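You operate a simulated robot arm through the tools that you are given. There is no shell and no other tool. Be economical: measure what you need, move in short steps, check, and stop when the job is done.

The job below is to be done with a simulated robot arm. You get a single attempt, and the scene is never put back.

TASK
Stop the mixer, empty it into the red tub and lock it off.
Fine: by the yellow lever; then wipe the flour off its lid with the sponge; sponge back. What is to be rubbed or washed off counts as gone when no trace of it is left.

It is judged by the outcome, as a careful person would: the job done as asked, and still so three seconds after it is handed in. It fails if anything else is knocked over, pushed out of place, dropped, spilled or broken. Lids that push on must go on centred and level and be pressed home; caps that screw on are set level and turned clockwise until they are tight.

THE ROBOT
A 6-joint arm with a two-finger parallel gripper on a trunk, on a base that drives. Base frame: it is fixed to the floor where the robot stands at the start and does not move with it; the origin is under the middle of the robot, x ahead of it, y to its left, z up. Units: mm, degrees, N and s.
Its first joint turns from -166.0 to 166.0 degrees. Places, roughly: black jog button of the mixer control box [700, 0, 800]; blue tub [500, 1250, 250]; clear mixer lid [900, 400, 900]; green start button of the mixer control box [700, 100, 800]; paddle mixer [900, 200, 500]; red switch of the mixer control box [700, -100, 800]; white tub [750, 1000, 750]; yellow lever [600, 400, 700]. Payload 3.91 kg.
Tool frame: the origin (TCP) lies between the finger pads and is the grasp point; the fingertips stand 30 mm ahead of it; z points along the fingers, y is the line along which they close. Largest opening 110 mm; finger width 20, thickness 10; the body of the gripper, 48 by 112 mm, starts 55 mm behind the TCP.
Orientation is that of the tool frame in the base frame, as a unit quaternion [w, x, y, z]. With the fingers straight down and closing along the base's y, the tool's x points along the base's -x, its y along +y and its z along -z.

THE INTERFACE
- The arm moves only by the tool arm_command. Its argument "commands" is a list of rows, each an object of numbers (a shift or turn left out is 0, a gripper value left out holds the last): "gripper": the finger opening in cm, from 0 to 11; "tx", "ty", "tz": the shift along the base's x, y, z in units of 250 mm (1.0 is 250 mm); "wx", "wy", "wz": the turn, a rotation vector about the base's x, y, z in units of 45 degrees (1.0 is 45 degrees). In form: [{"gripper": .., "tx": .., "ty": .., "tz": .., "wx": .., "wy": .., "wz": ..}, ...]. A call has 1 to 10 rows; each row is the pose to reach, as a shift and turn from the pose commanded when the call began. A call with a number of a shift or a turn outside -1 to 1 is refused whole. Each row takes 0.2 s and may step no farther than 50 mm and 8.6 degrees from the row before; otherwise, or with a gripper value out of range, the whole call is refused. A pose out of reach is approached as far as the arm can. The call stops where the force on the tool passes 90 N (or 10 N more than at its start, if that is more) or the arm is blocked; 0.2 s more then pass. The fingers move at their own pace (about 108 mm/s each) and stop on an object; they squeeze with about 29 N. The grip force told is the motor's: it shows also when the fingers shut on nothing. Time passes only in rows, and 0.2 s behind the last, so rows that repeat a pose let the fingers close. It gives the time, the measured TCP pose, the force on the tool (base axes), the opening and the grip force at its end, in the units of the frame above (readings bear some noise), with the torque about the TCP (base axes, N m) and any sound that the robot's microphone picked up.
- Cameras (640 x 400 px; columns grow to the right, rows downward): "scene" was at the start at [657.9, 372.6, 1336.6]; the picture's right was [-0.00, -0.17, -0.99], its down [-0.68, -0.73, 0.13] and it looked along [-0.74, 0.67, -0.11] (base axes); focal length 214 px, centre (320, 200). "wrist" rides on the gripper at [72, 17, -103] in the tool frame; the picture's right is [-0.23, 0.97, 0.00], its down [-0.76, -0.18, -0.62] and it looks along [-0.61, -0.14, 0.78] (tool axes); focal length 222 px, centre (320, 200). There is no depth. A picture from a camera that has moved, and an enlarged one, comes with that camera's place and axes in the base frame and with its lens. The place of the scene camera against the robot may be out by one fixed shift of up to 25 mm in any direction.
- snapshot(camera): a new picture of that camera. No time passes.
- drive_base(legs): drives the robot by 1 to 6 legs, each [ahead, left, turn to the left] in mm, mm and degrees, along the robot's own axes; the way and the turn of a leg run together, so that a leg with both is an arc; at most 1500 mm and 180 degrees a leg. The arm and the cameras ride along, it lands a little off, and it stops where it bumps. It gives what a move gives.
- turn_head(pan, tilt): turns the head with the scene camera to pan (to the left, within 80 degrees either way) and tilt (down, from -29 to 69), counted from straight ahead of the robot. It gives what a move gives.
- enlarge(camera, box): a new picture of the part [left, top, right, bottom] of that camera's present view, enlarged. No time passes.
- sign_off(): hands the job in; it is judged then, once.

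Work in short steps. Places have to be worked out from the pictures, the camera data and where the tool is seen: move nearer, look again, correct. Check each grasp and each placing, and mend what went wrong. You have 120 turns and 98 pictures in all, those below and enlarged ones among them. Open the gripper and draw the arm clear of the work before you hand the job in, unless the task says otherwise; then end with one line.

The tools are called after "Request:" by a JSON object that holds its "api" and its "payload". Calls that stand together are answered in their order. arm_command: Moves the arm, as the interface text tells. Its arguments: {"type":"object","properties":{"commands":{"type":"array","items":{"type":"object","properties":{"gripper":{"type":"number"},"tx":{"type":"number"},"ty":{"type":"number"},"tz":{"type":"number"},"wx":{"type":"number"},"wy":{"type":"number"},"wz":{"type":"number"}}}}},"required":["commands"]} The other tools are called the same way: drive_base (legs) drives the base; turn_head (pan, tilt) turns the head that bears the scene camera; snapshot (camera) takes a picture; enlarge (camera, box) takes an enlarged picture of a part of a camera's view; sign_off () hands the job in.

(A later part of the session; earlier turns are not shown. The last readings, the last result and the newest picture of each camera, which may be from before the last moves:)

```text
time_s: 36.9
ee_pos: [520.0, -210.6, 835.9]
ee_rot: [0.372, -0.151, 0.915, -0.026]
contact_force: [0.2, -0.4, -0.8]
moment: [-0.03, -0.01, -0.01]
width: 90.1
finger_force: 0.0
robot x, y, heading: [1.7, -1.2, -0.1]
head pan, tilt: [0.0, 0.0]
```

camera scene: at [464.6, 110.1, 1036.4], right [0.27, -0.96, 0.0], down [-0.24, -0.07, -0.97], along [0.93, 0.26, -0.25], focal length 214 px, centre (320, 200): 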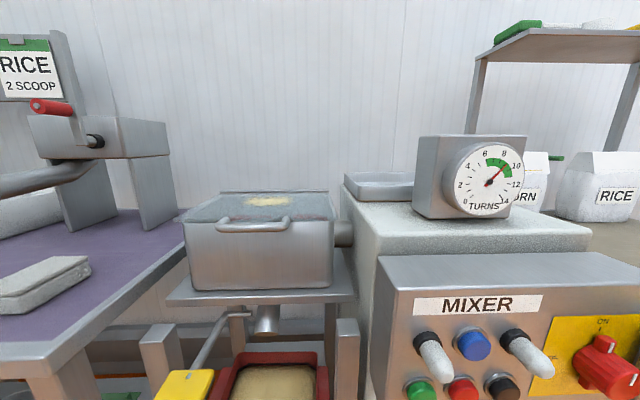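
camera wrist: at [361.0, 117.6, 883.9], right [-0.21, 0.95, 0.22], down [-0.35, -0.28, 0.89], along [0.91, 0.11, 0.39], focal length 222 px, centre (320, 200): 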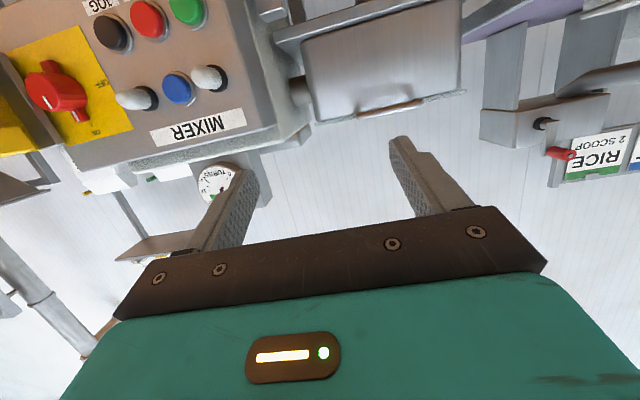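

Some rows were limited ("blocked"). I check what the cameras show now.

Request:
{"api": "snapshot", "payload": {"camera": "scene"}}

Request:
{"api": "snapshot", "payload": {"camera": "wrist"}}

```text
57 pictures are left
camera scene: at [561.9, -198.7, 931.0], right [0.26, -0.95, 0.16], down [-0.68, -0.3, -0.67], along [0.69, 0.07, -0.72], focal length 214 px, centre (320, 200)
```

scene: 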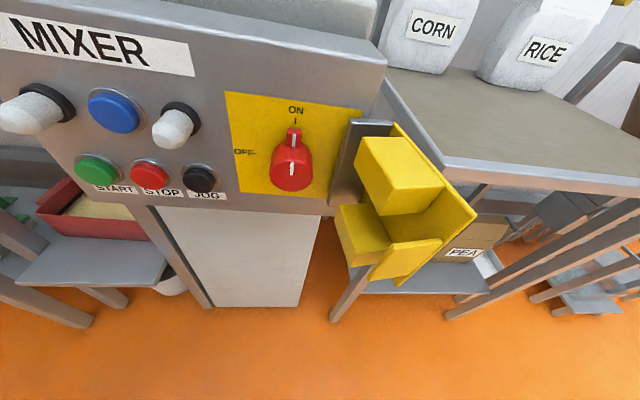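

```text
56 pictures are left
camera wrist: at [394.7, -220.3, 859.3], right [-0.1, 1.0, 0.0], down [0.13, 0.02, 0.99], along [0.99, 0.1, -0.13], focal length 222 px, centre (320, 200)
```

wrist: 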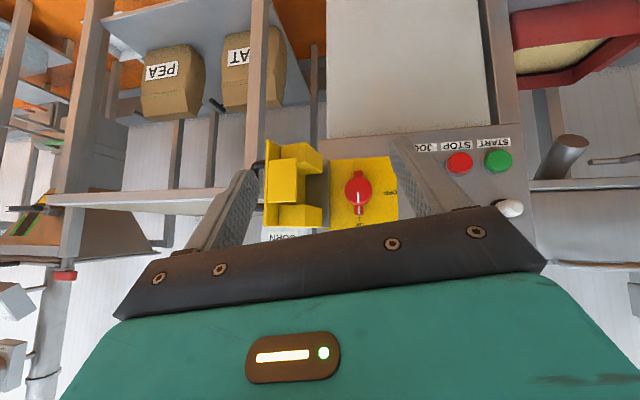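

The knob has a top pointer at ON; OFF is at its left. The arm works awkwardly at this angle, so I retract and drive the base to stand square in front of the switch.

Request:
{"api": "arm_command", "payload": {"commands": [{"tx": -0.15, "tz": 0.1}, {"tx": -0.3, "tz": 0.2}, {"tx": -0.45, "tz": 0.35}]}}

Request:
{"api": "drive_base", "payload": {"legs": [[0, -335, 0], [0, 0, 16]]}}

Request:
{"api": "snapshot", "payload": {"camera": "scene"}}

```text
refused: row 3 steps farther than a row can; nothing moved
```

```text
time_s: 40.0
ee_pos: [556.6, -384.8, 837.6]
ee_rot: [0.372, -0.278, 0.885, 0.026]
contact_force: [-0.4, 0.5, 0.2]
moment: [-0.03, 0.01, 0.01]
width: 90.1
finger_force: 0.1
robot x, y, heading: [0.7, -328.3, 16.4]
head pan, tilt: [0.0, 0.0]
```

```text
55 pictures are left
camera scene: at [589.8, -361.8, 931.0], right [0.51, -0.84, 0.16], down [-0.57, -0.47, -0.67], along [0.64, 0.25, -0.72], focal length 214 px, centre (320, 200)
```

scene: 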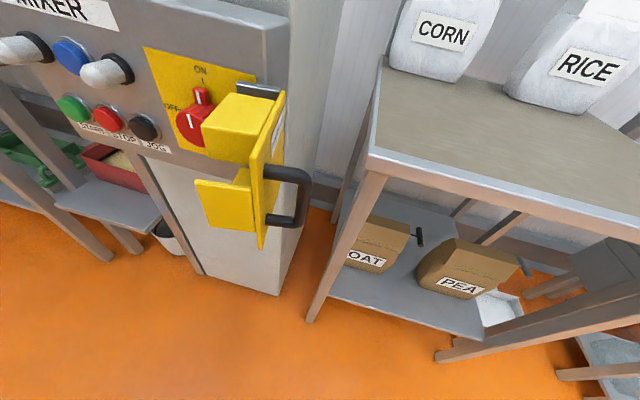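

The drive went fine (retract refused but clearance was kept). The cover, with a black handle on its outer side, stands open right of the knob. I bring the tool in front of the knob, nearly level, fingers closed.

Request:
{"api": "arm_command", "payload": {"commands": [{"gripper": 0, "tx": -0.15, "ty": 0.05, "tz": 0.05, "wx": 0.08, "wy": -0.1, "wz": -0.045}, {"tx": -0.25, "ty": 0.15, "tz": 0.05, "wx": 0.16, "wy": -0.2, "wz": -0.09}, {"tx": -0.25, "ty": 0.33, "tz": 0.05, "wx": 0.24, "wy": -0.3, "wz": -0.135}, {"tx": -0.2, "ty": 0.5, "tz": 0.05, "wx": 0.32, "wy": -0.4, "wz": -0.18}, {"tx": -0.12, "ty": 0.66, "tz": 0.04, "wx": 0.4, "wy": -0.49, "wz": -0.23}, {"tx": 0.0, "ty": 0.78, "tz": 0.03, "wx": 0.469, "wy": -0.572, "wz": -0.271}, {"tx": 0.066, "ty": 0.83, "tz": 0.03, "wx": 0.469, "wy": -0.572, "wz": -0.271}]}}

Request:
{"api": "snapshot", "payload": {"camera": "scene"}}

Request:
{"api": "snapshot", "payload": {"camera": "wrist"}}

```text
time_s: 41.6
ee_pos: [570.4, -202.2, 848.8]
ee_rot: [0.601, -0.113, 0.786, 0.089]
contact_force: [0.3, -0.3, -0.2]
moment: [-0.01, -0.03, 0.02]
width: 0.0
finger_force: 29.2
out of reach, approached as far as the arm can: row 4, 5, 6, 7
robot x, y, heading: [1.5, -328.9, 16.1]
head pan, tilt: [0.0, 0.0]
```

```text
54 pictures are left
camera scene: at [557.0, -224.0, 957.6], right [0.28, -0.96, 0.0], down [-0.25, -0.07, -0.97], along [0.93, 0.27, -0.26], focal length 214 px, centre (320, 200)
```

scene: 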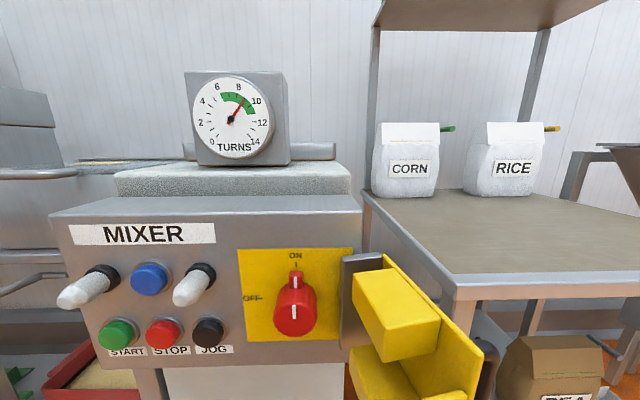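

```text
53 pictures are left
camera wrist: at [452.4, -217.5, 805.9], right [-0.22, 0.95, 0.22], down [-0.34, -0.29, 0.9], along [0.92, 0.12, 0.38], focal length 222 px, centre (320, 200)
```

wrist: 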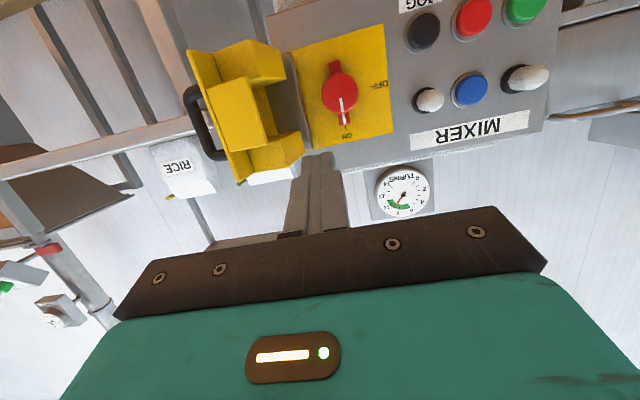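

Good frontal view. Zoom in on the knob and cover.

Request:
{"api": "enlarge", "payload": {"camera": "scene", "box": [225, 235, 505, 400]}}

Request:
{"api": "enlarge", "payload": {"camera": "wrist", "box": [180, 10, 420, 170]}}

```text
2.29 times, centred on (365, 318) of scene
camera zoom: at [557.0, -224.0, 957.6], right [0.28, -0.96, 0.0], down [-0.25, -0.07, -0.97], along [0.93, 0.27, -0.26], focal length 490 px, centre (217, -69)
```

zoom: 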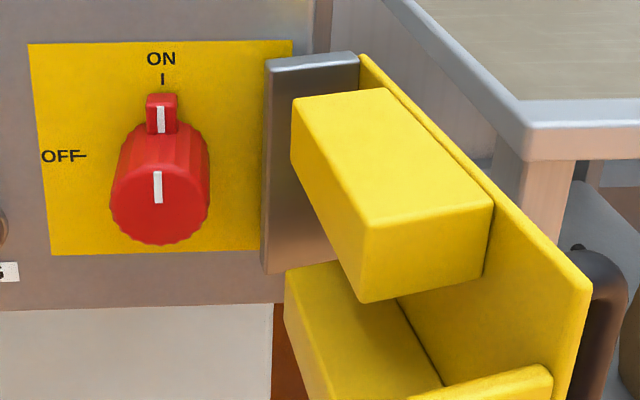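

```text
2.50 times, centred on (300, 90) of wrist
camera zoom: at [452.4, -217.5, 805.9], right [-0.22, 0.95, 0.22], down [-0.34, -0.29, 0.9], along [0.92, 0.12, 0.38], focal length 555 px, centre (370, 475)
```

zoom: 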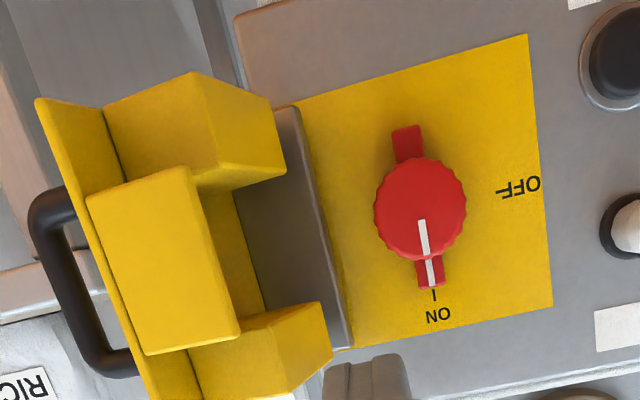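

The plate is almost vertical (yaw ~19°), knob Ø ≈ 47 mm at (733…758, -121…-131, 801), cover blocks ≥ 65 mm to its right. I take a 34°-down pose with lateral fingers 70 mm open, standoff 90 mm.

Request:
{"api": "arm_command", "payload": {"commands": [{"gripper": 7, "tx": 0.0, "ty": 0.0, "tz": 0.02, "wx": -0.045, "wy": 0.133, "wz": 0.018}, {"tx": 0.02, "ty": 0.02, "tz": 0.04, "wx": -0.09, "wy": 0.266, "wz": 0.036}, {"tx": 0.1, "ty": 0.06, "tz": 0.06, "wx": -0.133, "wy": 0.398, "wz": 0.055}, {"tx": 0.25, "ty": 0.14, "tz": 0.07, "wx": -0.133, "wy": 0.398, "wz": 0.055}, {"tx": 0.328, "ty": 0.18, "tz": 0.068, "wx": -0.133, "wy": 0.398, "wz": 0.055}]}}

Request:
{"api": "snapshot", "payload": {"camera": "wrist"}}

Request:
{"api": "snapshot", "payload": {"camera": "scene"}}

```text
time_s: 42.8
ee_pos: [650.8, -157.2, 865.8]
ee_rot: [0.464, -0.144, 0.871, 0.073]
contact_force: [-0.7, 0.7, -0.1]
moment: [0.0, 0.0, 0.01]
width: 70.1
finger_force: 0.0
out of reach, approached as far as the arm can: row 3
robot x, y, heading: [-2.0, -327.7, 16.1]
head pan, tilt: [0.0, 0.0]
```

```text
50 pictures are left
camera wrist: at [526.5, -177.4, 862.9], right [-0.19, 0.96, 0.18], down [-0.03, -0.19, 0.98], along [0.98, 0.18, 0.07], focal length 222 px, centre (320, 200)
```

wrist: 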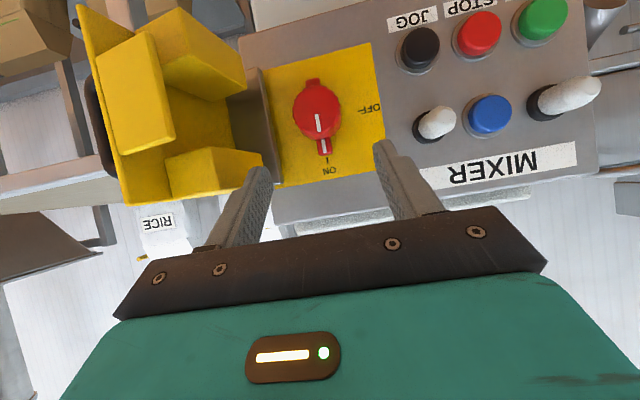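

```text
49 pictures are left
camera scene: at [673.4, -164.2, 971.2], right [0.32, -0.95, 0.01], down [-0.53, -0.18, -0.83], along [0.79, 0.26, -0.56], focal length 214 px, centre (320, 200)
```

scene: 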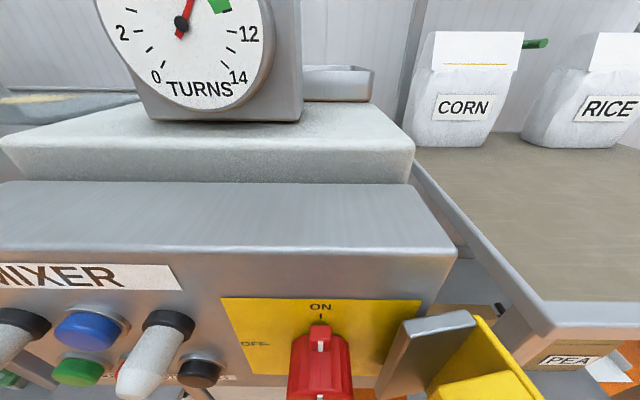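

Knob confirmed at (733, -127, 798). I advance along the tool to straddle it.

Request:
{"api": "arm_command", "payload": {"commands": [{"tx": 0.1, "ty": 0.034, "tz": -0.07}, {"tx": 0.2, "ty": 0.068, "tz": -0.14}, {"tx": 0.26, "ty": 0.088, "tz": -0.182}, {"tx": 0.289, "ty": 0.098, "tz": -0.202}]}}

Request:
{"api": "snapshot", "payload": {"camera": "wrist"}}

```text
time_s: 43.8
ee_pos: [718.1, -133.2, 817.9]
ee_rot: [0.465, -0.143, 0.871, 0.073]
contact_force: [-77.0, -22.9, 25.8]
moment: [-0.85, -0.38, -2.85]
width: 68.7
finger_force: 0.1
robot x, y, heading: [-0.8, -329.0, 16.0]
head pan, tilt: [0.0, 0.0]
```

```text
48 pictures are left
camera wrist: at [594.2, -155.6, 814.4], right [-0.19, 0.96, 0.18], down [-0.04, -0.19, 0.98], along [0.98, 0.18, 0.07], focal length 222 px, centre (320, 200)
```

wrist: 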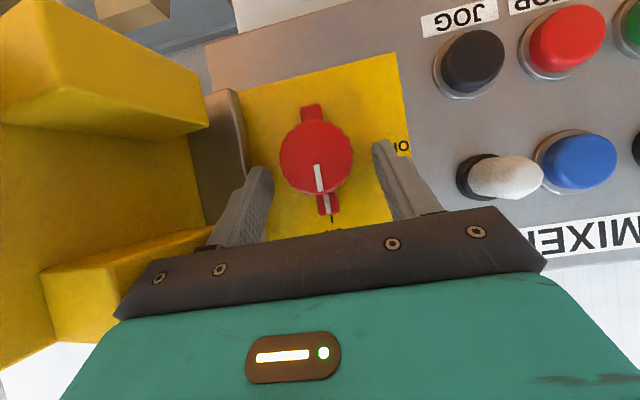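

The right fingertip touches the grey hinge bracket. I back off slightly, narrow to 57 mm and re-advance a bit.

Request:
{"api": "arm_command", "payload": {"commands": [{"tx": -0.06, "ty": -0.02, "tz": 0.04}, {"gripper": 5.7, "tx": -0.06, "ty": -0.02, "tz": 0.04}, {"tx": -0.06, "ty": -0.02, "tz": 0.04}, {"tx": -0.02, "ty": -0.005, "tz": 0.01}, {"tx": -0.005, "ty": 0.0, "tz": -0.01}]}}

Request:
{"api": "snapshot", "payload": {"camera": "wrist"}}

```text
time_s: 45.1
ee_pos: [718.8, -134.1, 818.4]
ee_rot: [0.467, -0.142, 0.87, 0.073]
contact_force: [-42.5, -11.1, 25.5]
moment: [-0.66, -0.68, -1.23]
width: 55.7
finger_force: 0.1
robot x, y, heading: [-3.5, -331.5, 16.0]
head pan, tilt: [0.0, 0.0]
stopped in row 5: the force on the tool passed its limit at 97 N (the readings are from after the stop); the commanded pose is now the measured one
```

```text
47 pictures are left
camera wrist: at [594.3, -156.0, 814.5], right [-0.19, 0.96, 0.18], down [-0.04, -0.2, 0.98], along [0.98, 0.18, 0.08], focal length 222 px, centre (320, 200)
```

wrist: 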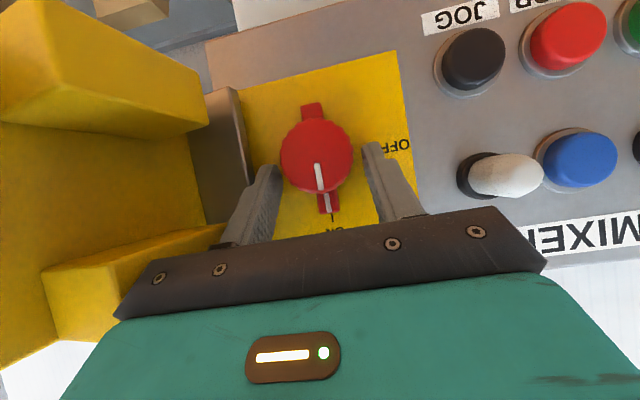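

The tips are simply at the panel plate. I back off 5 mm and close on the knob.

Request:
{"api": "arm_command", "payload": {"commands": [{"tx": -0.022, "ty": -0.007}, {"gripper": 0, "tx": -0.022, "ty": -0.007}, {"gripper": 0, "tx": -0.022, "ty": -0.007}, {"gripper": 0, "tx": -0.022, "ty": -0.007}]}}

Request:
{"api": "snapshot", "payload": {"camera": "wrist"}}

```text
time_s: 46.1
ee_pos: [717.9, -133.6, 814.9]
ee_rot: [0.466, -0.143, 0.87, 0.073]
contact_force: [2.9, 17.8, -7.5]
moment: [0.18, 0.15, -0.84]
width: 41.7
finger_force: 44.9
robot x, y, heading: [-3.0, -331.2, 16.2]
head pan, tilt: [0.0, 0.0]
```

```text
46 pictures are left
camera wrist: at [591.6, -155.9, 811.3], right [-0.19, 0.96, 0.18], down [-0.04, -0.19, 0.98], along [0.98, 0.18, 0.07], focal length 222 px, centre (320, 200)
```

wrist: 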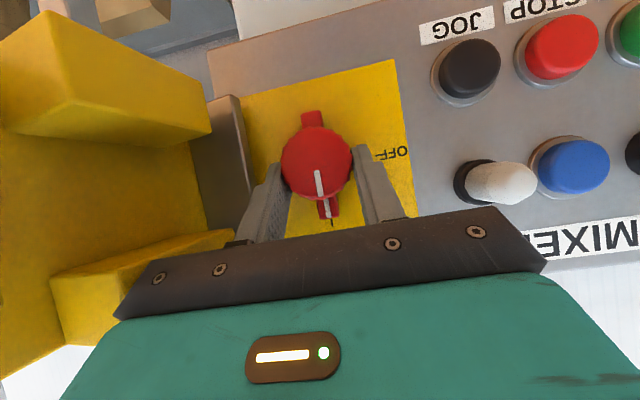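

Gripped at 42 mm. I rotate the tool about the knob axis counter-clockwise, first 45°.

Request:
{"api": "arm_command", "payload": {"commands": [{"gripper": 0, "tx": -0.0028, "ty": 0.008, "tz": -0.0006, "wx": -0.1577, "wy": -0.0542, "wz": 0.0117}, {"tx": -0.0056, "ty": 0.0158, "tz": -0.0022, "wx": -0.3153, "wy": -0.1083, "wz": 0.0233}, {"tx": -0.0084, "ty": 0.0234, "tz": -0.0049, "wx": -0.473, "wy": -0.1625, "wz": 0.035}, {"tx": -0.0111, "ty": 0.0305, "tz": -0.0087, "wx": -0.6307, "wy": -0.2167, "wz": 0.0467}, {"tx": -0.0137, "ty": 0.0371, "tz": -0.0134, "wx": -0.7883, "wy": -0.2708, "wz": 0.0583}, {"tx": -0.0162, "ty": 0.043, "tz": -0.0189, "wx": -0.946, "wy": -0.325, "wz": 0.07}]}}

Request:
{"api": "snapshot", "payload": {"camera": "wrist"}}

```text
time_s: 46.7
ee_pos: [716.4, -131.9, 818.2]
ee_rot: [0.469, -0.182, 0.864, 0.034]
contact_force: [13.0, 15.4, -13.6]
moment: [-0.04, -1.38, -0.36]
width: 41.9
finger_force: 45.3
out of reach, approached as far as the arm can: row 1, 2
robot x, y, heading: [-4.3, -327.1, 16.7]
head pan, tilt: [0.0, 0.0]
stopped in row 2: the force on the tool passed its limit at 96 N (the readings are from after the stop); the commanded pose is now the measured one
```

```text
45 pictures are left
camera wrist: at [592.2, -158.7, 813.7], right [-0.22, 0.97, 0.08], down [-0.06, -0.09, 0.99], along [0.97, 0.22, 0.08], focal length 222 px, centre (320, 200)
```

wrist: 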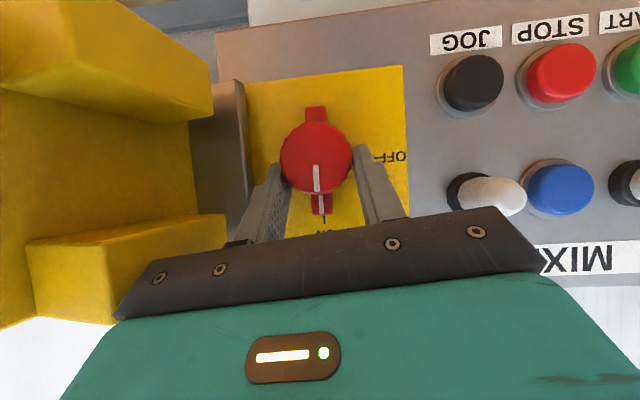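

The wrist hits a singular posture (tool yaw ≈ arm azimuth), so the turn isn't reachable from here. I release, retreat, and reposition the base to the left so the arm comes in at an angle.

Request:
{"api": "arm_command", "payload": {"commands": [{"gripper": 6}, {"gripper": 6}, {"tx": -0.12, "ty": -0.045, "tz": 0.085}, {"tx": -0.26, "ty": -0.09, "tz": 0.18}, {"tx": -0.4, "ty": -0.13, "tz": 0.27}, {"tx": -0.54, "ty": -0.16, "tz": 0.36}, {"tx": -0.68, "ty": -0.16, "tz": 0.45}, {"tx": -0.82, "ty": -0.16, "tz": 0.53}]}}

```text
time_s: 48.5
ee_pos: [508.9, -174.6, 951.5]
ee_rot: [0.468, -0.174, 0.865, 0.039]
contact_force: [0.5, -0.7, 0.3]
moment: [-0.04, -0.01, 0.08]
width: 60.1
finger_force: 0.1
out of reach, approached as far as the arm can: row 4
robot x, y, heading: [-2.5, -324.8, 16.3]
head pan, tilt: [0.0, 0.0]
```

Retracted to (509,-175,951). Now drive to about (0, 220).

Request:
{"api": "drive_base", "payload": {"legs": [[151, 528, 0], [0, 0, -16]]}}

```text
time_s: 52.6
ee_pos: [521.5, 234.0, 951.4]
ee_rot: [0.469, -0.058, 0.881, -0.033]
contact_force: [0.1, 0.6, 0.5]
moment: [0.01, 0.0, 0.01]
width: 59.7
finger_force: 0.1
robot x, y, heading: [-11.5, 228.8, 0.5]
head pan, tilt: [0.0, 0.0]
```

Base at (-11, 229). I now swing the arm right toward the knob standoff with yaw 19°, pitch -24°.

Request:
{"api": "arm_command", "payload": {"commands": [{"ty": -0.18, "wx": 0.03, "wy": -0.03, "wz": 0.06}, {"ty": -0.36, "wx": 0.06, "wy": -0.06, "wz": 0.11}, {"ty": -0.54, "wx": 0.09, "wy": -0.09, "wz": 0.17}, {"ty": -0.72, "wx": 0.12, "wy": -0.13, "wz": 0.23}, {"ty": -0.9, "wx": 0.15, "wy": -0.16, "wz": 0.29}, {"tx": 0.06, "ty": -1.0, "wx": 0.186, "wy": -0.193, "wz": 0.342}]}}

Request:
{"api": "arm_command", "payload": {"commands": [{"tx": 0.1, "ty": -0.15, "tz": -0.06}, {"tx": 0.2, "ty": -0.29, "tz": -0.12}, {"tx": 0.26, "ty": -0.42, "tz": -0.2}, {"tx": 0.32, "ty": -0.5, "tz": -0.3}, {"tx": 0.404, "ty": -0.58, "tz": -0.416}]}}

Request:
{"api": "snapshot", "payload": {"camera": "wrist"}}

```text
time_s: 54.0
ee_pos: [535.8, -17.3, 953.0]
ee_rot: [0.538, -0.139, 0.827, 0.09]
contact_force: [-0.7, 1.8, 0.2]
moment: [-0.03, 0.0, -0.05]
width: 59.8
finger_force: 0.0
robot x, y, heading: [-15.4, 232.4, 0.2]
head pan, tilt: [0.0, 0.0]
```

```text
time_s: 55.2
ee_pos: [637.3, -159.0, 847.9]
ee_rot: [0.537, -0.14, 0.827, 0.09]
contact_force: [-0.1, 0.1, 1.2]
moment: [-0.04, 0.04, -0.02]
width: 60.0
finger_force: 0.1
robot x, y, heading: [-12.0, 228.5, 0.4]
head pan, tilt: [0.0, 0.0]
```

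```text
44 pictures are left
camera wrist: at [514.8, -183.1, 823.7], right [-0.23, 0.95, 0.21], down [-0.19, -0.25, 0.95], along [0.95, 0.18, 0.24], focal length 222 px, centre (320, 200)
```

wrist: 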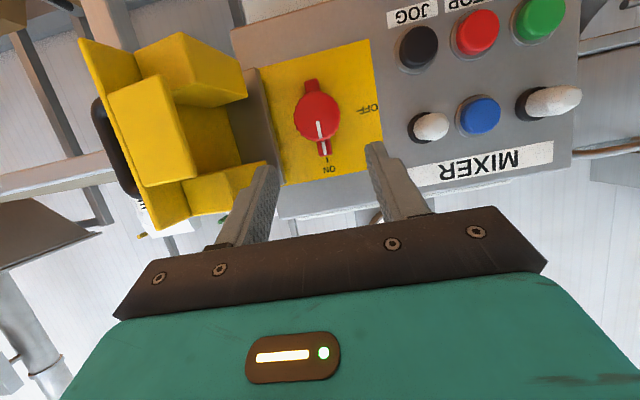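

All reachable now and the knob is where expected (731,-127.5,796). Advance and grip.

Request:
{"api": "arm_command", "payload": {"commands": [{"tx": 0.12, "ty": 0.04, "tz": -0.058}, {"tx": 0.22, "ty": 0.072, "tz": -0.107}, {"tx": 0.298, "ty": 0.1, "tz": -0.146}, {"gripper": 0, "tx": 0.298, "ty": 0.1, "tz": -0.146}, {"gripper": 0, "tx": 0.298, "ty": 0.1, "tz": -0.146}, {"gripper": 0, "tx": 0.298, "ty": 0.1, "tz": -0.146}]}}

```text
time_s: 56.6
ee_pos: [710.6, -136.4, 811.7]
ee_rot: [0.536, -0.14, 0.827, 0.092]
contact_force: [-17.5, 22.4, -16.5]
moment: [0.29, -0.24, -0.64]
width: 41.8
finger_force: 45.1
robot x, y, heading: [-15.9, 225.4, 0.6]
head pan, tilt: [0.0, 0.0]
```

Gripped; rotate the first 45° CCW about the knob axis.

Request:
{"api": "arm_command", "payload": {"commands": [{"gripper": 0, "tx": -0.0023, "ty": 0.0065, "tz": -0.0005, "wx": -0.1577, "wy": -0.0542, "wz": 0.0117}, {"tx": -0.0045, "ty": 0.0128, "tz": -0.0018, "wx": -0.3153, "wy": -0.1083, "wz": 0.0233}, {"tx": -0.0068, "ty": 0.0189, "tz": -0.004, "wx": -0.473, "wy": -0.1625, "wz": 0.035}, {"tx": -0.009, "ty": 0.0247, "tz": -0.007, "wx": -0.6307, "wy": -0.2167, "wz": 0.0467}, {"tx": -0.0111, "ty": 0.03, "tz": -0.0108, "wx": -0.7883, "wy": -0.2708, "wz": 0.0583}, {"tx": -0.0131, "ty": 0.0348, "tz": -0.0153, "wx": -0.946, "wy": -0.325, "wz": 0.07}]}}

Request:
{"api": "snapshot", "payload": {"camera": "wrist"}}

```text
time_s: 57.9
ee_pos: [709.1, -126.4, 813.2]
ee_rot: [0.544, -0.341, 0.746, -0.177]
contact_force: [-6.8, 14.2, -2.0]
moment: [0.53, -0.93, -1.12]
width: 42.5
finger_force: 44.6
out of reach, approached as far as the arm can: row 6
robot x, y, heading: [-9.6, 231.3, 0.7]
head pan, tilt: [0.0, 0.0]
stopped in row 6: the force on the tool passed its limit at 103 N (the readings are from after the stop); the commanded pose is now the measured one
```

```text
43 pictures are left
camera wrist: at [595.1, -174.3, 787.8], right [-0.27, 0.85, -0.46], down [-0.39, 0.34, 0.85], along [0.88, 0.41, 0.24], focal length 222 px, centre (320, 200)
```

wrist: 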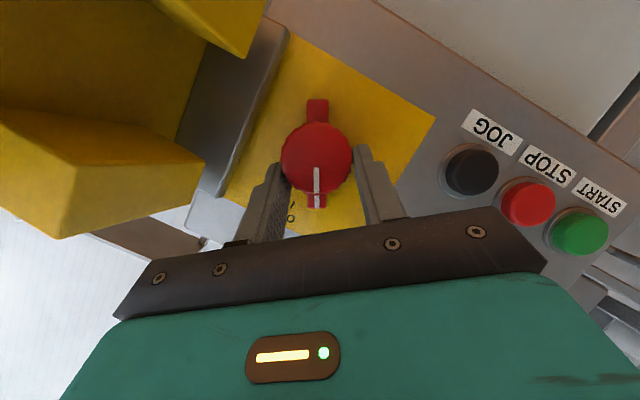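

The knob turned ~40° with the tool, then the wrist limit was reached. I ratchet: release, retreat 40 mm, turn back 55°, regrip.

Request:
{"api": "arm_command", "payload": {"commands": [{"gripper": 6.2}, {"gripper": 6.2}, {"tx": -0.151, "ty": -0.052, "tz": 0.011}, {"tx": -0.148, "ty": -0.061, "tz": 0.013, "wx": 0.168, "wy": 0.058, "wz": -0.0124}, {"tx": -0.145, "ty": -0.069, "tz": 0.014, "wx": 0.336, "wy": 0.116, "wz": -0.0248}, {"tx": -0.142, "ty": -0.078, "tz": 0.016, "wx": 0.505, "wy": 0.173, "wz": -0.037}, {"tx": -0.139, "ty": -0.086, "tz": 0.017, "wx": 0.673, "wy": 0.231, "wz": -0.05}, {"tx": -0.1355, "ty": -0.095, "tz": 0.019, "wx": 0.841, "wy": 0.289, "wz": -0.062}]}}

Request:
{"api": "arm_command", "payload": {"commands": [{"tx": 0.0025, "ty": -0.008, "tz": -0.0025, "wx": 0.158, "wy": 0.054, "wz": -0.0115}, {"tx": 0.005, "ty": -0.016, "tz": -0.005, "wx": 0.315, "wy": 0.108, "wz": -0.023}]}}

Request:
{"api": "snapshot", "payload": {"camera": "wrist"}}

```text
time_s: 59.7
ee_pos: [675.8, -151.5, 819.0]
ee_rot: [0.533, -0.146, 0.827, 0.099]
contact_force: [0.3, -0.8, -0.6]
moment: [0.01, 0.0, -0.02]
width: 62.0
finger_force: 0.0
robot x, y, heading: [-12.0, 228.3, 0.5]
head pan, tilt: [0.0, 0.0]
```

```text
time_s: 60.3
ee_pos: [678.3, -155.0, 817.4]
ee_rot: [0.512, -0.068, 0.832, 0.201]
contact_force: [0.0, 0.4, -0.3]
moment: [-0.02, 0.04, 0.0]
width: 62.2
finger_force: 0.0
robot x, y, heading: [-13.3, 226.2, 0.5]
head pan, tilt: [0.0, 0.0]
```

```text
42 pictures are left
camera wrist: at [552.8, -173.4, 798.9], right [-0.21, 0.86, 0.46], down [-0.1, -0.49, 0.87], along [0.97, 0.13, 0.19], focal length 222 px, centre (320, 200)
```

wrist: 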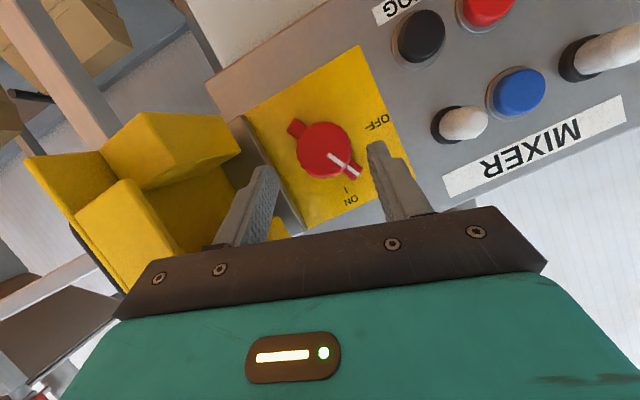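

The knob kept its ~42° turn. I advance 35 mm, grip and check.

Request:
{"api": "arm_command", "payload": {"commands": [{"tx": 0.07, "ty": 0.024, "tz": -0.005}, {"tx": 0.132, "ty": 0.0455, "tz": -0.0098}, {"gripper": 0, "tx": 0.132, "ty": 0.0455, "tz": -0.0098}, {"gripper": 0, "tx": 0.132, "ty": 0.0455, "tz": -0.0098}, {"gripper": 0, "tx": 0.132, "ty": 0.0455, "tz": -0.0098}]}}

```text
time_s: 60.8
ee_pos: [684.7, -163.0, 817.8]
ee_rot: [0.514, -0.06, 0.833, 0.196]
contact_force: [-14.3, -8.4, 11.6]
moment: [-0.76, 0.22, -0.8]
width: 62.0
finger_force: 0.1
robot x, y, heading: [-15.4, 230.4, 0.2]
head pan, tilt: [0.0, 0.0]
stopped in row 2: the force on the tool passed its limit at 107 N (the readings are from after the stop); the commanded pose is now the measured one
```

Blocked early – probably the gripper body against the cover block or lamp. Look.

Request:
{"api": "snapshot", "payload": {"camera": "scene"}}

Request:
{"api": "snapshot", "payload": {"camera": "wrist"}}

```text
41 pictures are left
camera scene: at [697.9, -208.5, 921.8], right [0.3, -0.92, -0.26], down [-0.46, 0.1, -0.88], along [0.83, 0.39, -0.39], focal length 214 px, centre (320, 200)
```

scene: 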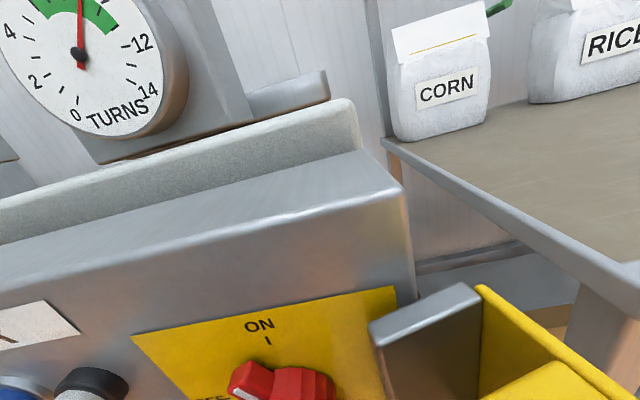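

```text
40 pictures are left
camera wrist: at [559.9, -178.4, 798.7], right [-0.19, 0.87, 0.46], down [-0.11, -0.48, 0.87], along [0.98, 0.11, 0.19], focal length 222 px, centre (320, 200)
```

wrist: 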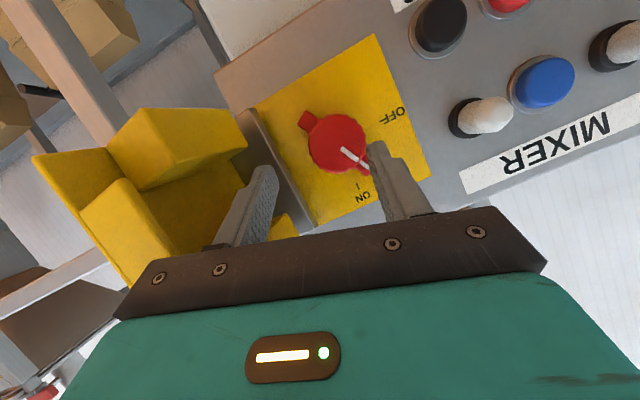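

The right fingertip likely caught the hinge bracket since the tool was ~6–8 mm off the knob axis. I back off, recentre, narrow to 55 mm and advance again.

Request:
{"api": "arm_command", "payload": {"commands": [{"gripper": 5.5, "tx": -0.08, "ty": -0.02, "tz": 0.0}, {"tx": -0.055, "ty": 0.046, "tz": -0.026}, {"tx": -0.055, "ty": 0.046, "tz": -0.026}, {"tx": 0.03, "ty": 0.075, "tz": -0.032}, {"tx": 0.07, "ty": 0.089, "tz": -0.035}, {"tx": 0.095, "ty": 0.098, "tz": -0.037}]}}

Request:
{"api": "snapshot", "payload": {"camera": "wrist"}}

```text
time_s: 62.2
ee_pos: [710.3, -136.6, 805.5]
ee_rot: [0.513, -0.06, 0.833, 0.195]
contact_force: [-0.1, 0.5, -1.0]
moment: [0.0, 0.0, 0.0]
width: 55.0
finger_force: 0.1
robot x, y, heading: [-13.9, 224.4, 0.1]
head pan, tilt: [0.0, 0.0]
```

```text
39 pictures are left
camera wrist: at [585.3, -151.4, 787.4], right [-0.19, 0.87, 0.46], down [-0.11, -0.48, 0.87], along [0.98, 0.11, 0.19], focal length 222 px, centre (320, 200)
```

wrist: 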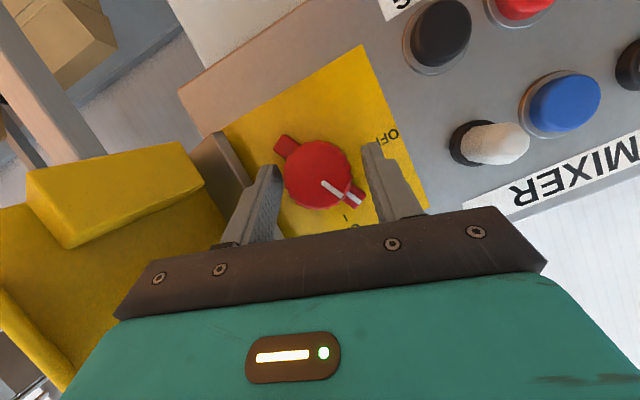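

Fingers straddle the knob free of contact. Grip, then rotate another 45°.

Request:
{"api": "arm_command", "payload": {"commands": [{"gripper": 0, "tz": 0.006}, {"gripper": 0, "tz": 0.008}, {"gripper": 0, "tz": 0.008}]}}

Request:
{"api": "arm_command", "payload": {"commands": [{"tx": -0.0016, "ty": 0.005, "tz": 0.0012, "wx": -0.1577, "wy": -0.0542, "wz": 0.0117}, {"tx": -0.0033, "ty": 0.01, "tz": 0.0016, "wx": -0.3153, "wy": -0.1083, "wz": 0.0233}, {"tx": -0.0051, "ty": 0.015, "tz": 0.0014, "wx": -0.473, "wy": -0.1625, "wz": 0.035}, {"tx": -0.0068, "ty": 0.02, "tz": 0.0006, "wx": -0.6307, "wy": -0.2167, "wz": 0.0467}, {"tx": -0.0086, "ty": 0.0248, "tz": -0.001, "wx": -0.7883, "wy": -0.2708, "wz": 0.0583}, {"tx": -0.0103, "ty": 0.0294, "tz": -0.0033, "wx": -0.946, "wy": -0.325, "wz": 0.07}]}}

Request:
{"api": "snapshot", "payload": {"camera": "wrist"}}

```text
time_s: 63.0
ee_pos: [710.3, -137.2, 805.8]
ee_rot: [0.513, -0.058, 0.834, 0.195]
contact_force: [9.6, -15.9, -29.0]
moment: [-0.4, 0.76, -1.24]
width: 41.5
finger_force: 44.4
robot x, y, heading: [-15.4, 228.7, 0.2]
head pan, tilt: [0.0, 0.0]
```

```text
time_s: 64.4
ee_pos: [707.7, -132.0, 808.9]
ee_rot: [0.551, -0.287, 0.775, -0.116]
contact_force: [12.3, -53.4, 3.7]
moment: [-0.66, 0.27, -2.53]
width: 42.4
finger_force: 45.5
robot x, y, heading: [-12.6, 228.7, 0.0]
head pan, tilt: [0.0, 0.0]
```

```text
38 pictures are left
camera wrist: at [590.8, -172.3, 780.6], right [-0.26, 0.92, -0.3], down [-0.34, 0.21, 0.92], along [0.9, 0.34, 0.26], focal length 222 px, centre (320, 200)
```

wrist: 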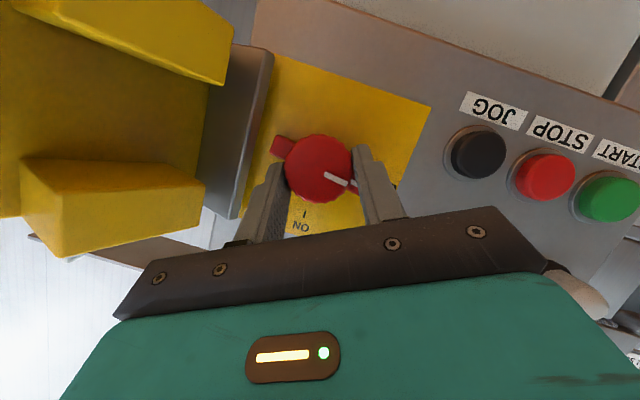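

The pointer is nearly at OFF. I turn a few degrees more to reach the stop.

Request:
{"api": "arm_command", "payload": {"commands": [{"tx": -0.001, "ty": 0.002, "tz": -0.001, "wx": -0.105, "wy": -0.036, "wz": 0.008}, {"tx": -0.0018, "ty": 0.004, "tz": -0.0024, "wx": -0.21, "wy": -0.072, "wz": 0.016}]}}

Request:
{"api": "enlarge", "payload": {"camera": "wrist", "box": [220, 50, 460, 210]}}

```text
time_s: 65.0
ee_pos: [707.7, -130.4, 809.5]
ee_rot: [0.545, -0.334, 0.748, -0.177]
contact_force: [0.8, -50.7, -14.1]
moment: [-0.24, -0.11, -1.68]
width: 42.9
finger_force: 45.2
out of reach, approached as far as the arm can: row 2
robot x, y, heading: [-15.3, 230.2, 0.4]
head pan, tilt: [0.0, 0.0]
```

```text
2.50 times, centred on (340, 130) of wrist
camera zoom: at [592.4, -177.0, 783.0], right [-0.26, 0.85, -0.45], down [-0.39, 0.34, 0.86], along [0.89, 0.4, 0.24], focal length 555 px, centre (270, 375)
```

zoom: 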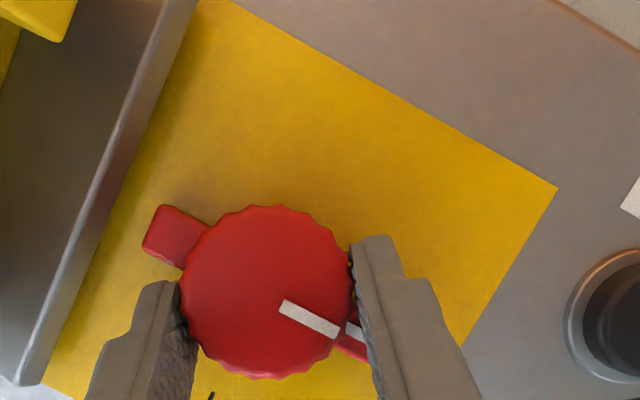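

Pointer is parallel to the plate's edge – OFF. Release and retreat to verify.

Request:
{"api": "arm_command", "payload": {"commands": [{"gripper": 5.5}, {"gripper": 5.5}, {"tx": -0.15, "ty": -0.052, "tz": 0.012}, {"tx": -0.33, "ty": -0.09, "tz": 0.05}, {"tx": -0.5, "ty": -0.12, "tz": 0.1, "wx": 0.15, "wy": 0.05}, {"tx": -0.6, "ty": -0.12, "tz": 0.2, "wx": 0.3, "wy": 0.1}, {"tx": -0.65, "ty": -0.12, "tz": 0.3, "wx": 0.45, "wy": 0.16, "wz": -0.03}, {"tx": -0.65, "ty": -0.12, "tz": 0.35, "wx": 0.6, "wy": 0.21, "wz": -0.04}, {"tx": -0.65, "ty": -0.12, "tz": 0.35, "wx": 0.75, "wy": 0.26, "wz": -0.05}]}}

Request:
{"api": "snapshot", "payload": {"camera": "scene"}}

Request:
{"api": "enlarge", "payload": {"camera": "wrist", "box": [80, 0, 400, 210]}}

```text
time_s: 67.0
ee_pos: [544.6, -159.5, 900.7]
ee_rot: [0.539, -0.163, 0.824, 0.066]
contact_force: [-0.9, 0.0, 0.1]
moment: [-0.01, 0.02, 0.01]
width: 54.7
finger_force: 0.1
robot x, y, heading: [-12.0, 224.2, 0.1]
head pan, tilt: [0.0, 0.0]
```

```text
36 pictures are left
camera scene: at [546.5, -166.9, 1007.9], right [0.34, -0.94, 0.07], down [-0.37, -0.2, -0.91], along [0.87, 0.28, -0.41], focal length 214 px, centre (320, 200)
```

scene: 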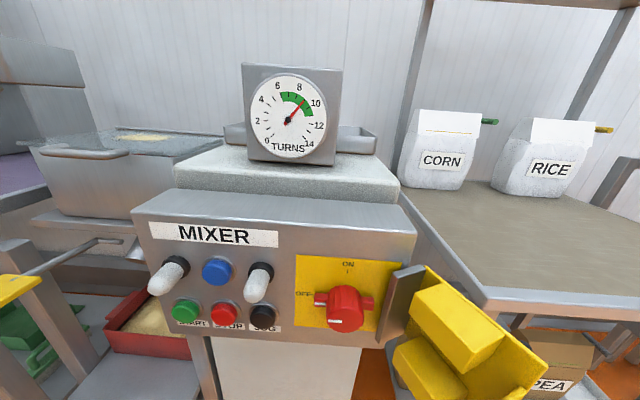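

```text
1.90 times, centred on (240, 105) of wrist
camera zoom: at [423.7, -184.4, 874.7], right [-0.25, 0.96, 0.14], down [-0.2, -0.19, 0.96], along [0.95, 0.21, 0.24], focal length 423 px, centre (472, 381)
```

zoom: 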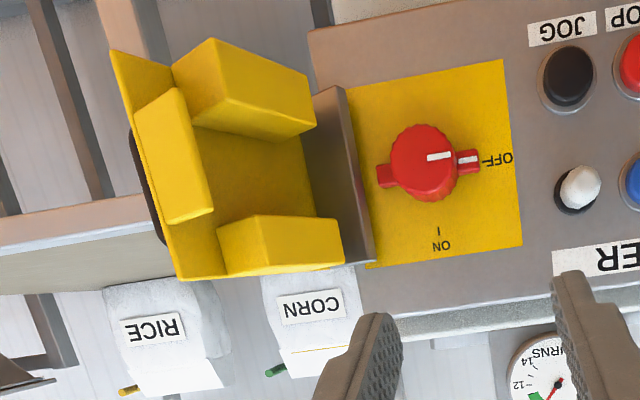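

The switch is at OFF. Next, the hinged yellow cover: its free edge is at about (701,-285), z 743–853, opened ~130°. I drive the base 250 mm right for reach, to sweep it shut with vertical fingers.

Request:
{"api": "drive_base", "payload": {"legs": [[0, -250, 0]]}}

```text
time_s: 68.8
ee_pos: [546.3, -405.8, 899.7]
ee_rot: [0.54, -0.163, 0.823, 0.066]
contact_force: [0.3, 0.2, 0.2]
moment: [-0.02, 0.02, 0.03]
width: 54.7
finger_force: 0.0
robot x, y, heading: [-15.9, -19.2, 0.0]
head pan, tilt: [0.0, 0.0]
```

I turn the tool vertical while rising and moving above the start point behind the cover.

Request:
{"api": "arm_command", "payload": {"commands": [{"gripper": 0, "tx": 0.05, "ty": 0.03, "tz": 0.1, "wx": -0.052, "wy": 0.175, "wz": -0.008}, {"tx": 0.1, "ty": 0.06, "tz": 0.2, "wx": -0.104, "wy": 0.35, "wz": -0.016}, {"tx": 0.17, "ty": 0.09, "tz": 0.28, "wx": -0.156, "wy": 0.525, "wz": -0.025}, {"tx": 0.24, "ty": 0.12, "tz": 0.28, "wx": -0.208, "wy": 0.7, "wz": -0.033}]}}

Request:
{"api": "arm_command", "payload": {"commands": [{"tx": 0.14, "ty": 0.07, "tz": 0.0, "wx": -0.052, "wy": 0.175, "wz": -0.008}, {"tx": 0.28, "ty": 0.14, "tz": 0.0, "wx": -0.104, "wy": 0.35, "wz": -0.016}, {"tx": 0.42, "ty": 0.22, "tz": 0.0, "wx": -0.156, "wy": 0.525, "wz": -0.025}, {"tx": 0.576, "ty": 0.304, "tz": 0.0, "wx": -0.208, "wy": 0.7, "wz": -0.033}]}}

Request:
{"api": "turn_head", "payload": {"pan": 0, "tilt": 25}}

Request:
{"api": "snapshot", "payload": {"camera": "scene"}}

Request:
{"api": "snapshot", "payload": {"camera": "wrist"}}

```text
time_s: 69.8
ee_pos: [608.2, -379.4, 971.9]
ee_rot: [0.281, -0.172, 0.943, 0.034]
contact_force: [-0.1, 0.1, 0.0]
moment: [-0.01, -0.03, 0.01]
width: 0.0
finger_force: 29.2
robot x, y, heading: [-10.0, -18.7, 0.1]
head pan, tilt: [0.0, 0.0]
```

```text
time_s: 70.8
ee_pos: [753.3, -301.5, 970.7]
ee_rot: [0.0, -0.165, 0.986, -0.001]
contact_force: [-0.8, 0.3, 1.3]
moment: [0.01, -0.11, -0.03]
width: 0.0
finger_force: 28.8
robot x, y, heading: [-12.3, -21.1, 0.2]
head pan, tilt: [0.0, 0.0]
```

```text
time_s: 71.7
ee_pos: [753.1, -301.0, 969.3]
ee_rot: [0.002, -0.167, 0.986, 0.0]
contact_force: [-0.4, 0.4, 0.6]
moment: [0.02, -0.03, -0.05]
width: 0.2
finger_force: 28.8
robot x, y, heading: [-11.2, -22.8, 0.2]
head pan, tilt: [0.0, 25.0]
```

```text
34 pictures are left
camera scene: at [813.8, -296.6, 999.1], right [0.33, -0.94, 0.0], down [-0.86, -0.3, 0.42], along [-0.4, -0.14, -0.91], focal length 214 px, centre (320, 200)
```

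scene: 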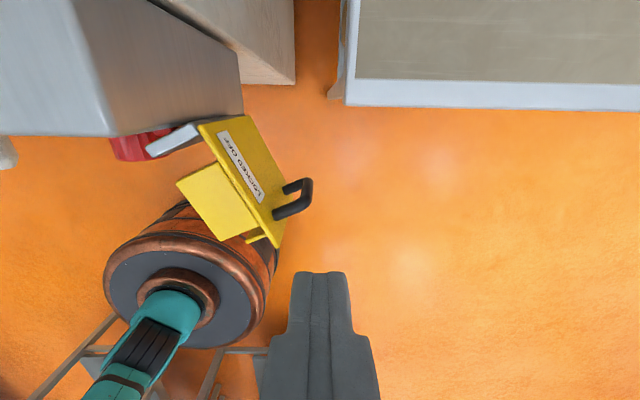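

```text
33 pictures are left
camera wrist: at [678.2, -306.7, 1072.2], right [-0.1, 0.99, 0.0], down [0.78, 0.08, 0.63], along [0.62, 0.07, -0.78], focal length 222 px, centre (320, 200)
```

wrist: 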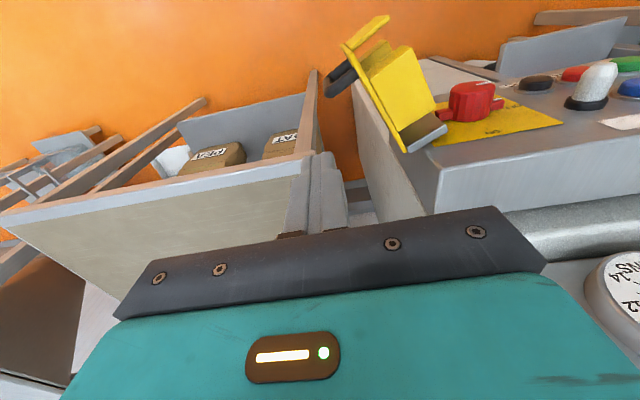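

I need to understand the hinge; enlarge both views there.

Request:
{"api": "enlarge", "payload": {"camera": "scene", "box": [90, 80, 330, 260]}}

Request:
{"api": "enlarge", "payload": {"camera": "wrist", "box": [310, 10, 530, 180]}}

```text
2.22 times, centred on (210, 170) of scene
camera zoom: at [813.8, -296.6, 999.1], right [0.33, -0.94, 0.0], down [-0.86, -0.3, 0.42], along [-0.4, -0.14, -0.91], focal length 477 px, centre (564, 267)
```

zoom: 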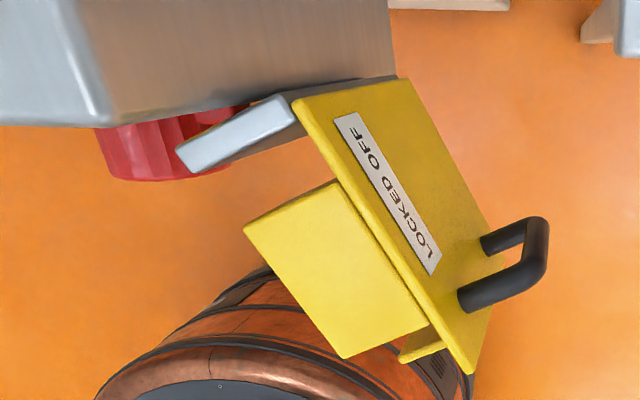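

```text
2.35 times, centred on (420, 95) of wrist
camera zoom: at [678.2, -306.7, 1072.2], right [-0.1, 0.99, 0.0], down [0.78, 0.08, 0.63], along [0.62, 0.07, -0.78], focal length 523 px, centre (85, 447)
```

zoom: 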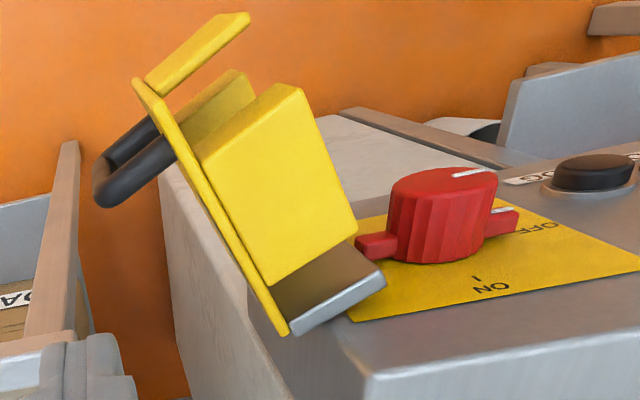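

The grey wall is the cover's own side; the pivot is near (759,-185). I position behind the cover (closed fingers vertical) at about (772,-286) and descend.

Request:
{"api": "arm_command", "payload": {"commands": [{"tx": 0.074, "ty": 0.06}, {"tx": 0.074, "ty": 0.06, "tz": -0.18}, {"tx": 0.074, "ty": 0.06, "tz": -0.36}, {"tx": 0.074, "ty": 0.06, "tz": -0.54}]}}

Request:
{"api": "snapshot", "payload": {"camera": "scene"}}

```text
time_s: 72.7
ee_pos: [769.8, -284.0, 835.1]
ee_rot: [0.003, -0.166, 0.986, -0.001]
contact_force: [-0.2, 0.4, 0.9]
moment: [-0.01, -0.05, -0.01]
width: 0.1
finger_force: 29.2
robot x, y, heading: [-10.9, -20.0, -0.0]
head pan, tilt: [0.0, 25.0]
```

```text
30 pictures are left
camera scene: at [830.6, -280.7, 864.5], right [0.33, -0.94, 0.0], down [-0.86, -0.3, 0.42], along [-0.4, -0.14, -0.91], focal length 214 px, centre (320, 200)
```

scene: 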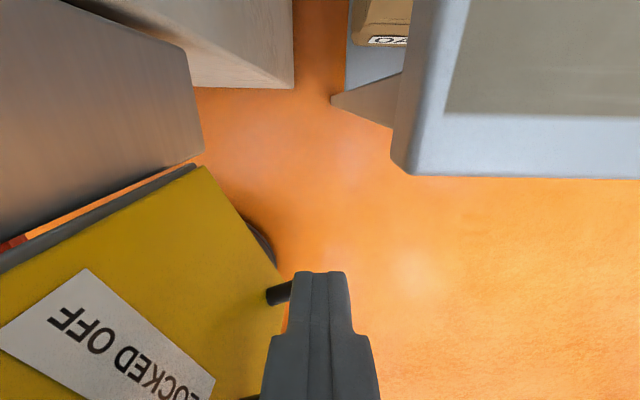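

I sweep the first half of the arc to push the cover.

Request:
{"api": "arm_command", "payload": {"commands": [{"tx": -0.083, "ty": 0.07}, {"tx": -0.161, "ty": 0.09}, {"tx": -0.231, "ty": 0.128}, {"tx": -0.291, "ty": 0.181}, {"tx": -0.336, "ty": 0.247}]}}

Request:
{"api": "snapshot", "payload": {"camera": "scene"}}

Request:
{"api": "snapshot", "payload": {"camera": "wrist"}}

```text
time_s: 73.8
ee_pos: [696.2, -246.9, 836.0]
ee_rot: [0.006, -0.157, 0.988, -0.003]
contact_force: [24.0, -23.3, -4.7]
moment: [1.23, 1.9, -3.28]
width: 0.1
finger_force: 29.7
robot x, y, heading: [-11.9, -22.5, -0.1]
head pan, tilt: [0.0, 25.0]
stopped in row 5: the force on the tool passed its limit at 110 N (the readings are from after the stop); the commanded pose is now the measured one
```

```text
29 pictures are left
camera scene: at [760.2, -247.1, 866.4], right [0.31, -0.95, 0.04], down [-0.88, -0.27, 0.4], along [-0.36, -0.16, -0.92], focal length 214 px, centre (320, 200)
```

scene: 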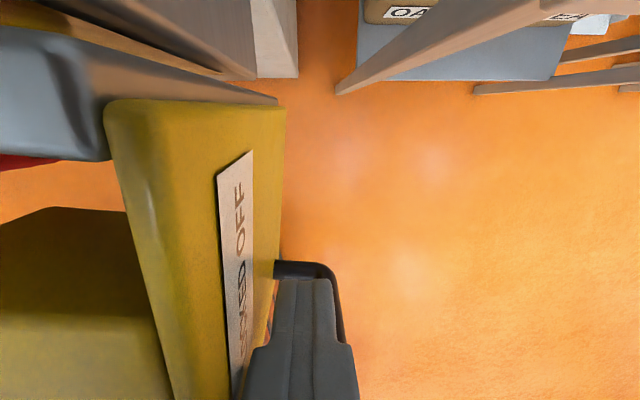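

```text
28 pictures are left
camera wrist: at [620.9, -251.4, 938.5], right [-0.08, 1.0, -0.01], down [0.77, 0.07, 0.63], along [0.63, 0.05, -0.77], focal length 222 px, centre (320, 200)
```

wrist: 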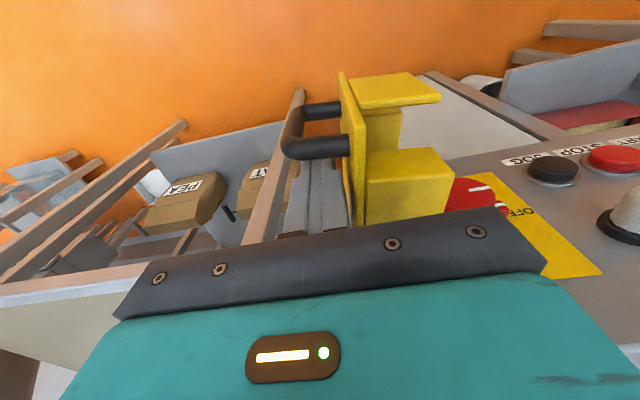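

The cover turned ~32°; the fits of both its ends give a pivot at ≈(740,-169). The rod was drifting outward into the handle legs; I continue on the corrected arc.

Request:
{"api": "arm_command", "payload": {"commands": [{"tx": -0.045, "ty": 0.03}, {"tx": -0.09, "ty": 0.072}, {"tx": -0.128, "ty": 0.122}, {"tx": -0.156, "ty": 0.178}, {"tx": -0.174, "ty": 0.237}, {"tx": -0.182, "ty": 0.299}]}}

Request:
{"api": "snapshot", "payload": {"camera": "wrist"}}

```text
time_s: 74.2
ee_pos: [688.0, -247.7, 838.1]
ee_rot: [0.009, -0.151, 0.988, -0.004]
contact_force: [25.2, -26.3, -6.6]
moment: [1.19, 1.98, -3.51]
width: 0.1
finger_force: 28.7
robot x, y, heading: [-8.0, -23.4, -0.3]
head pan, tilt: [0.0, 25.0]
stopped in row 1: the force on the tool passed its limit at 99 N (the readings are from after the stop); the commanded pose is now the measured one
```

```text
27 pictures are left
camera wrist: at [613.4, -251.3, 939.8], right [-0.07, 1.0, -0.01], down [0.77, 0.06, 0.64], along [0.64, 0.04, -0.77], focal length 222 px, centre (320, 200)
```

wrist: 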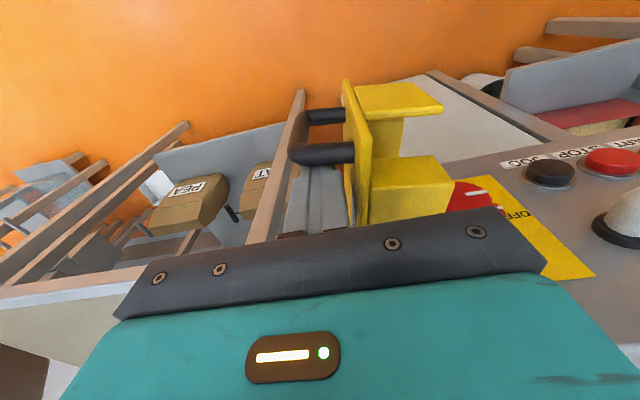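

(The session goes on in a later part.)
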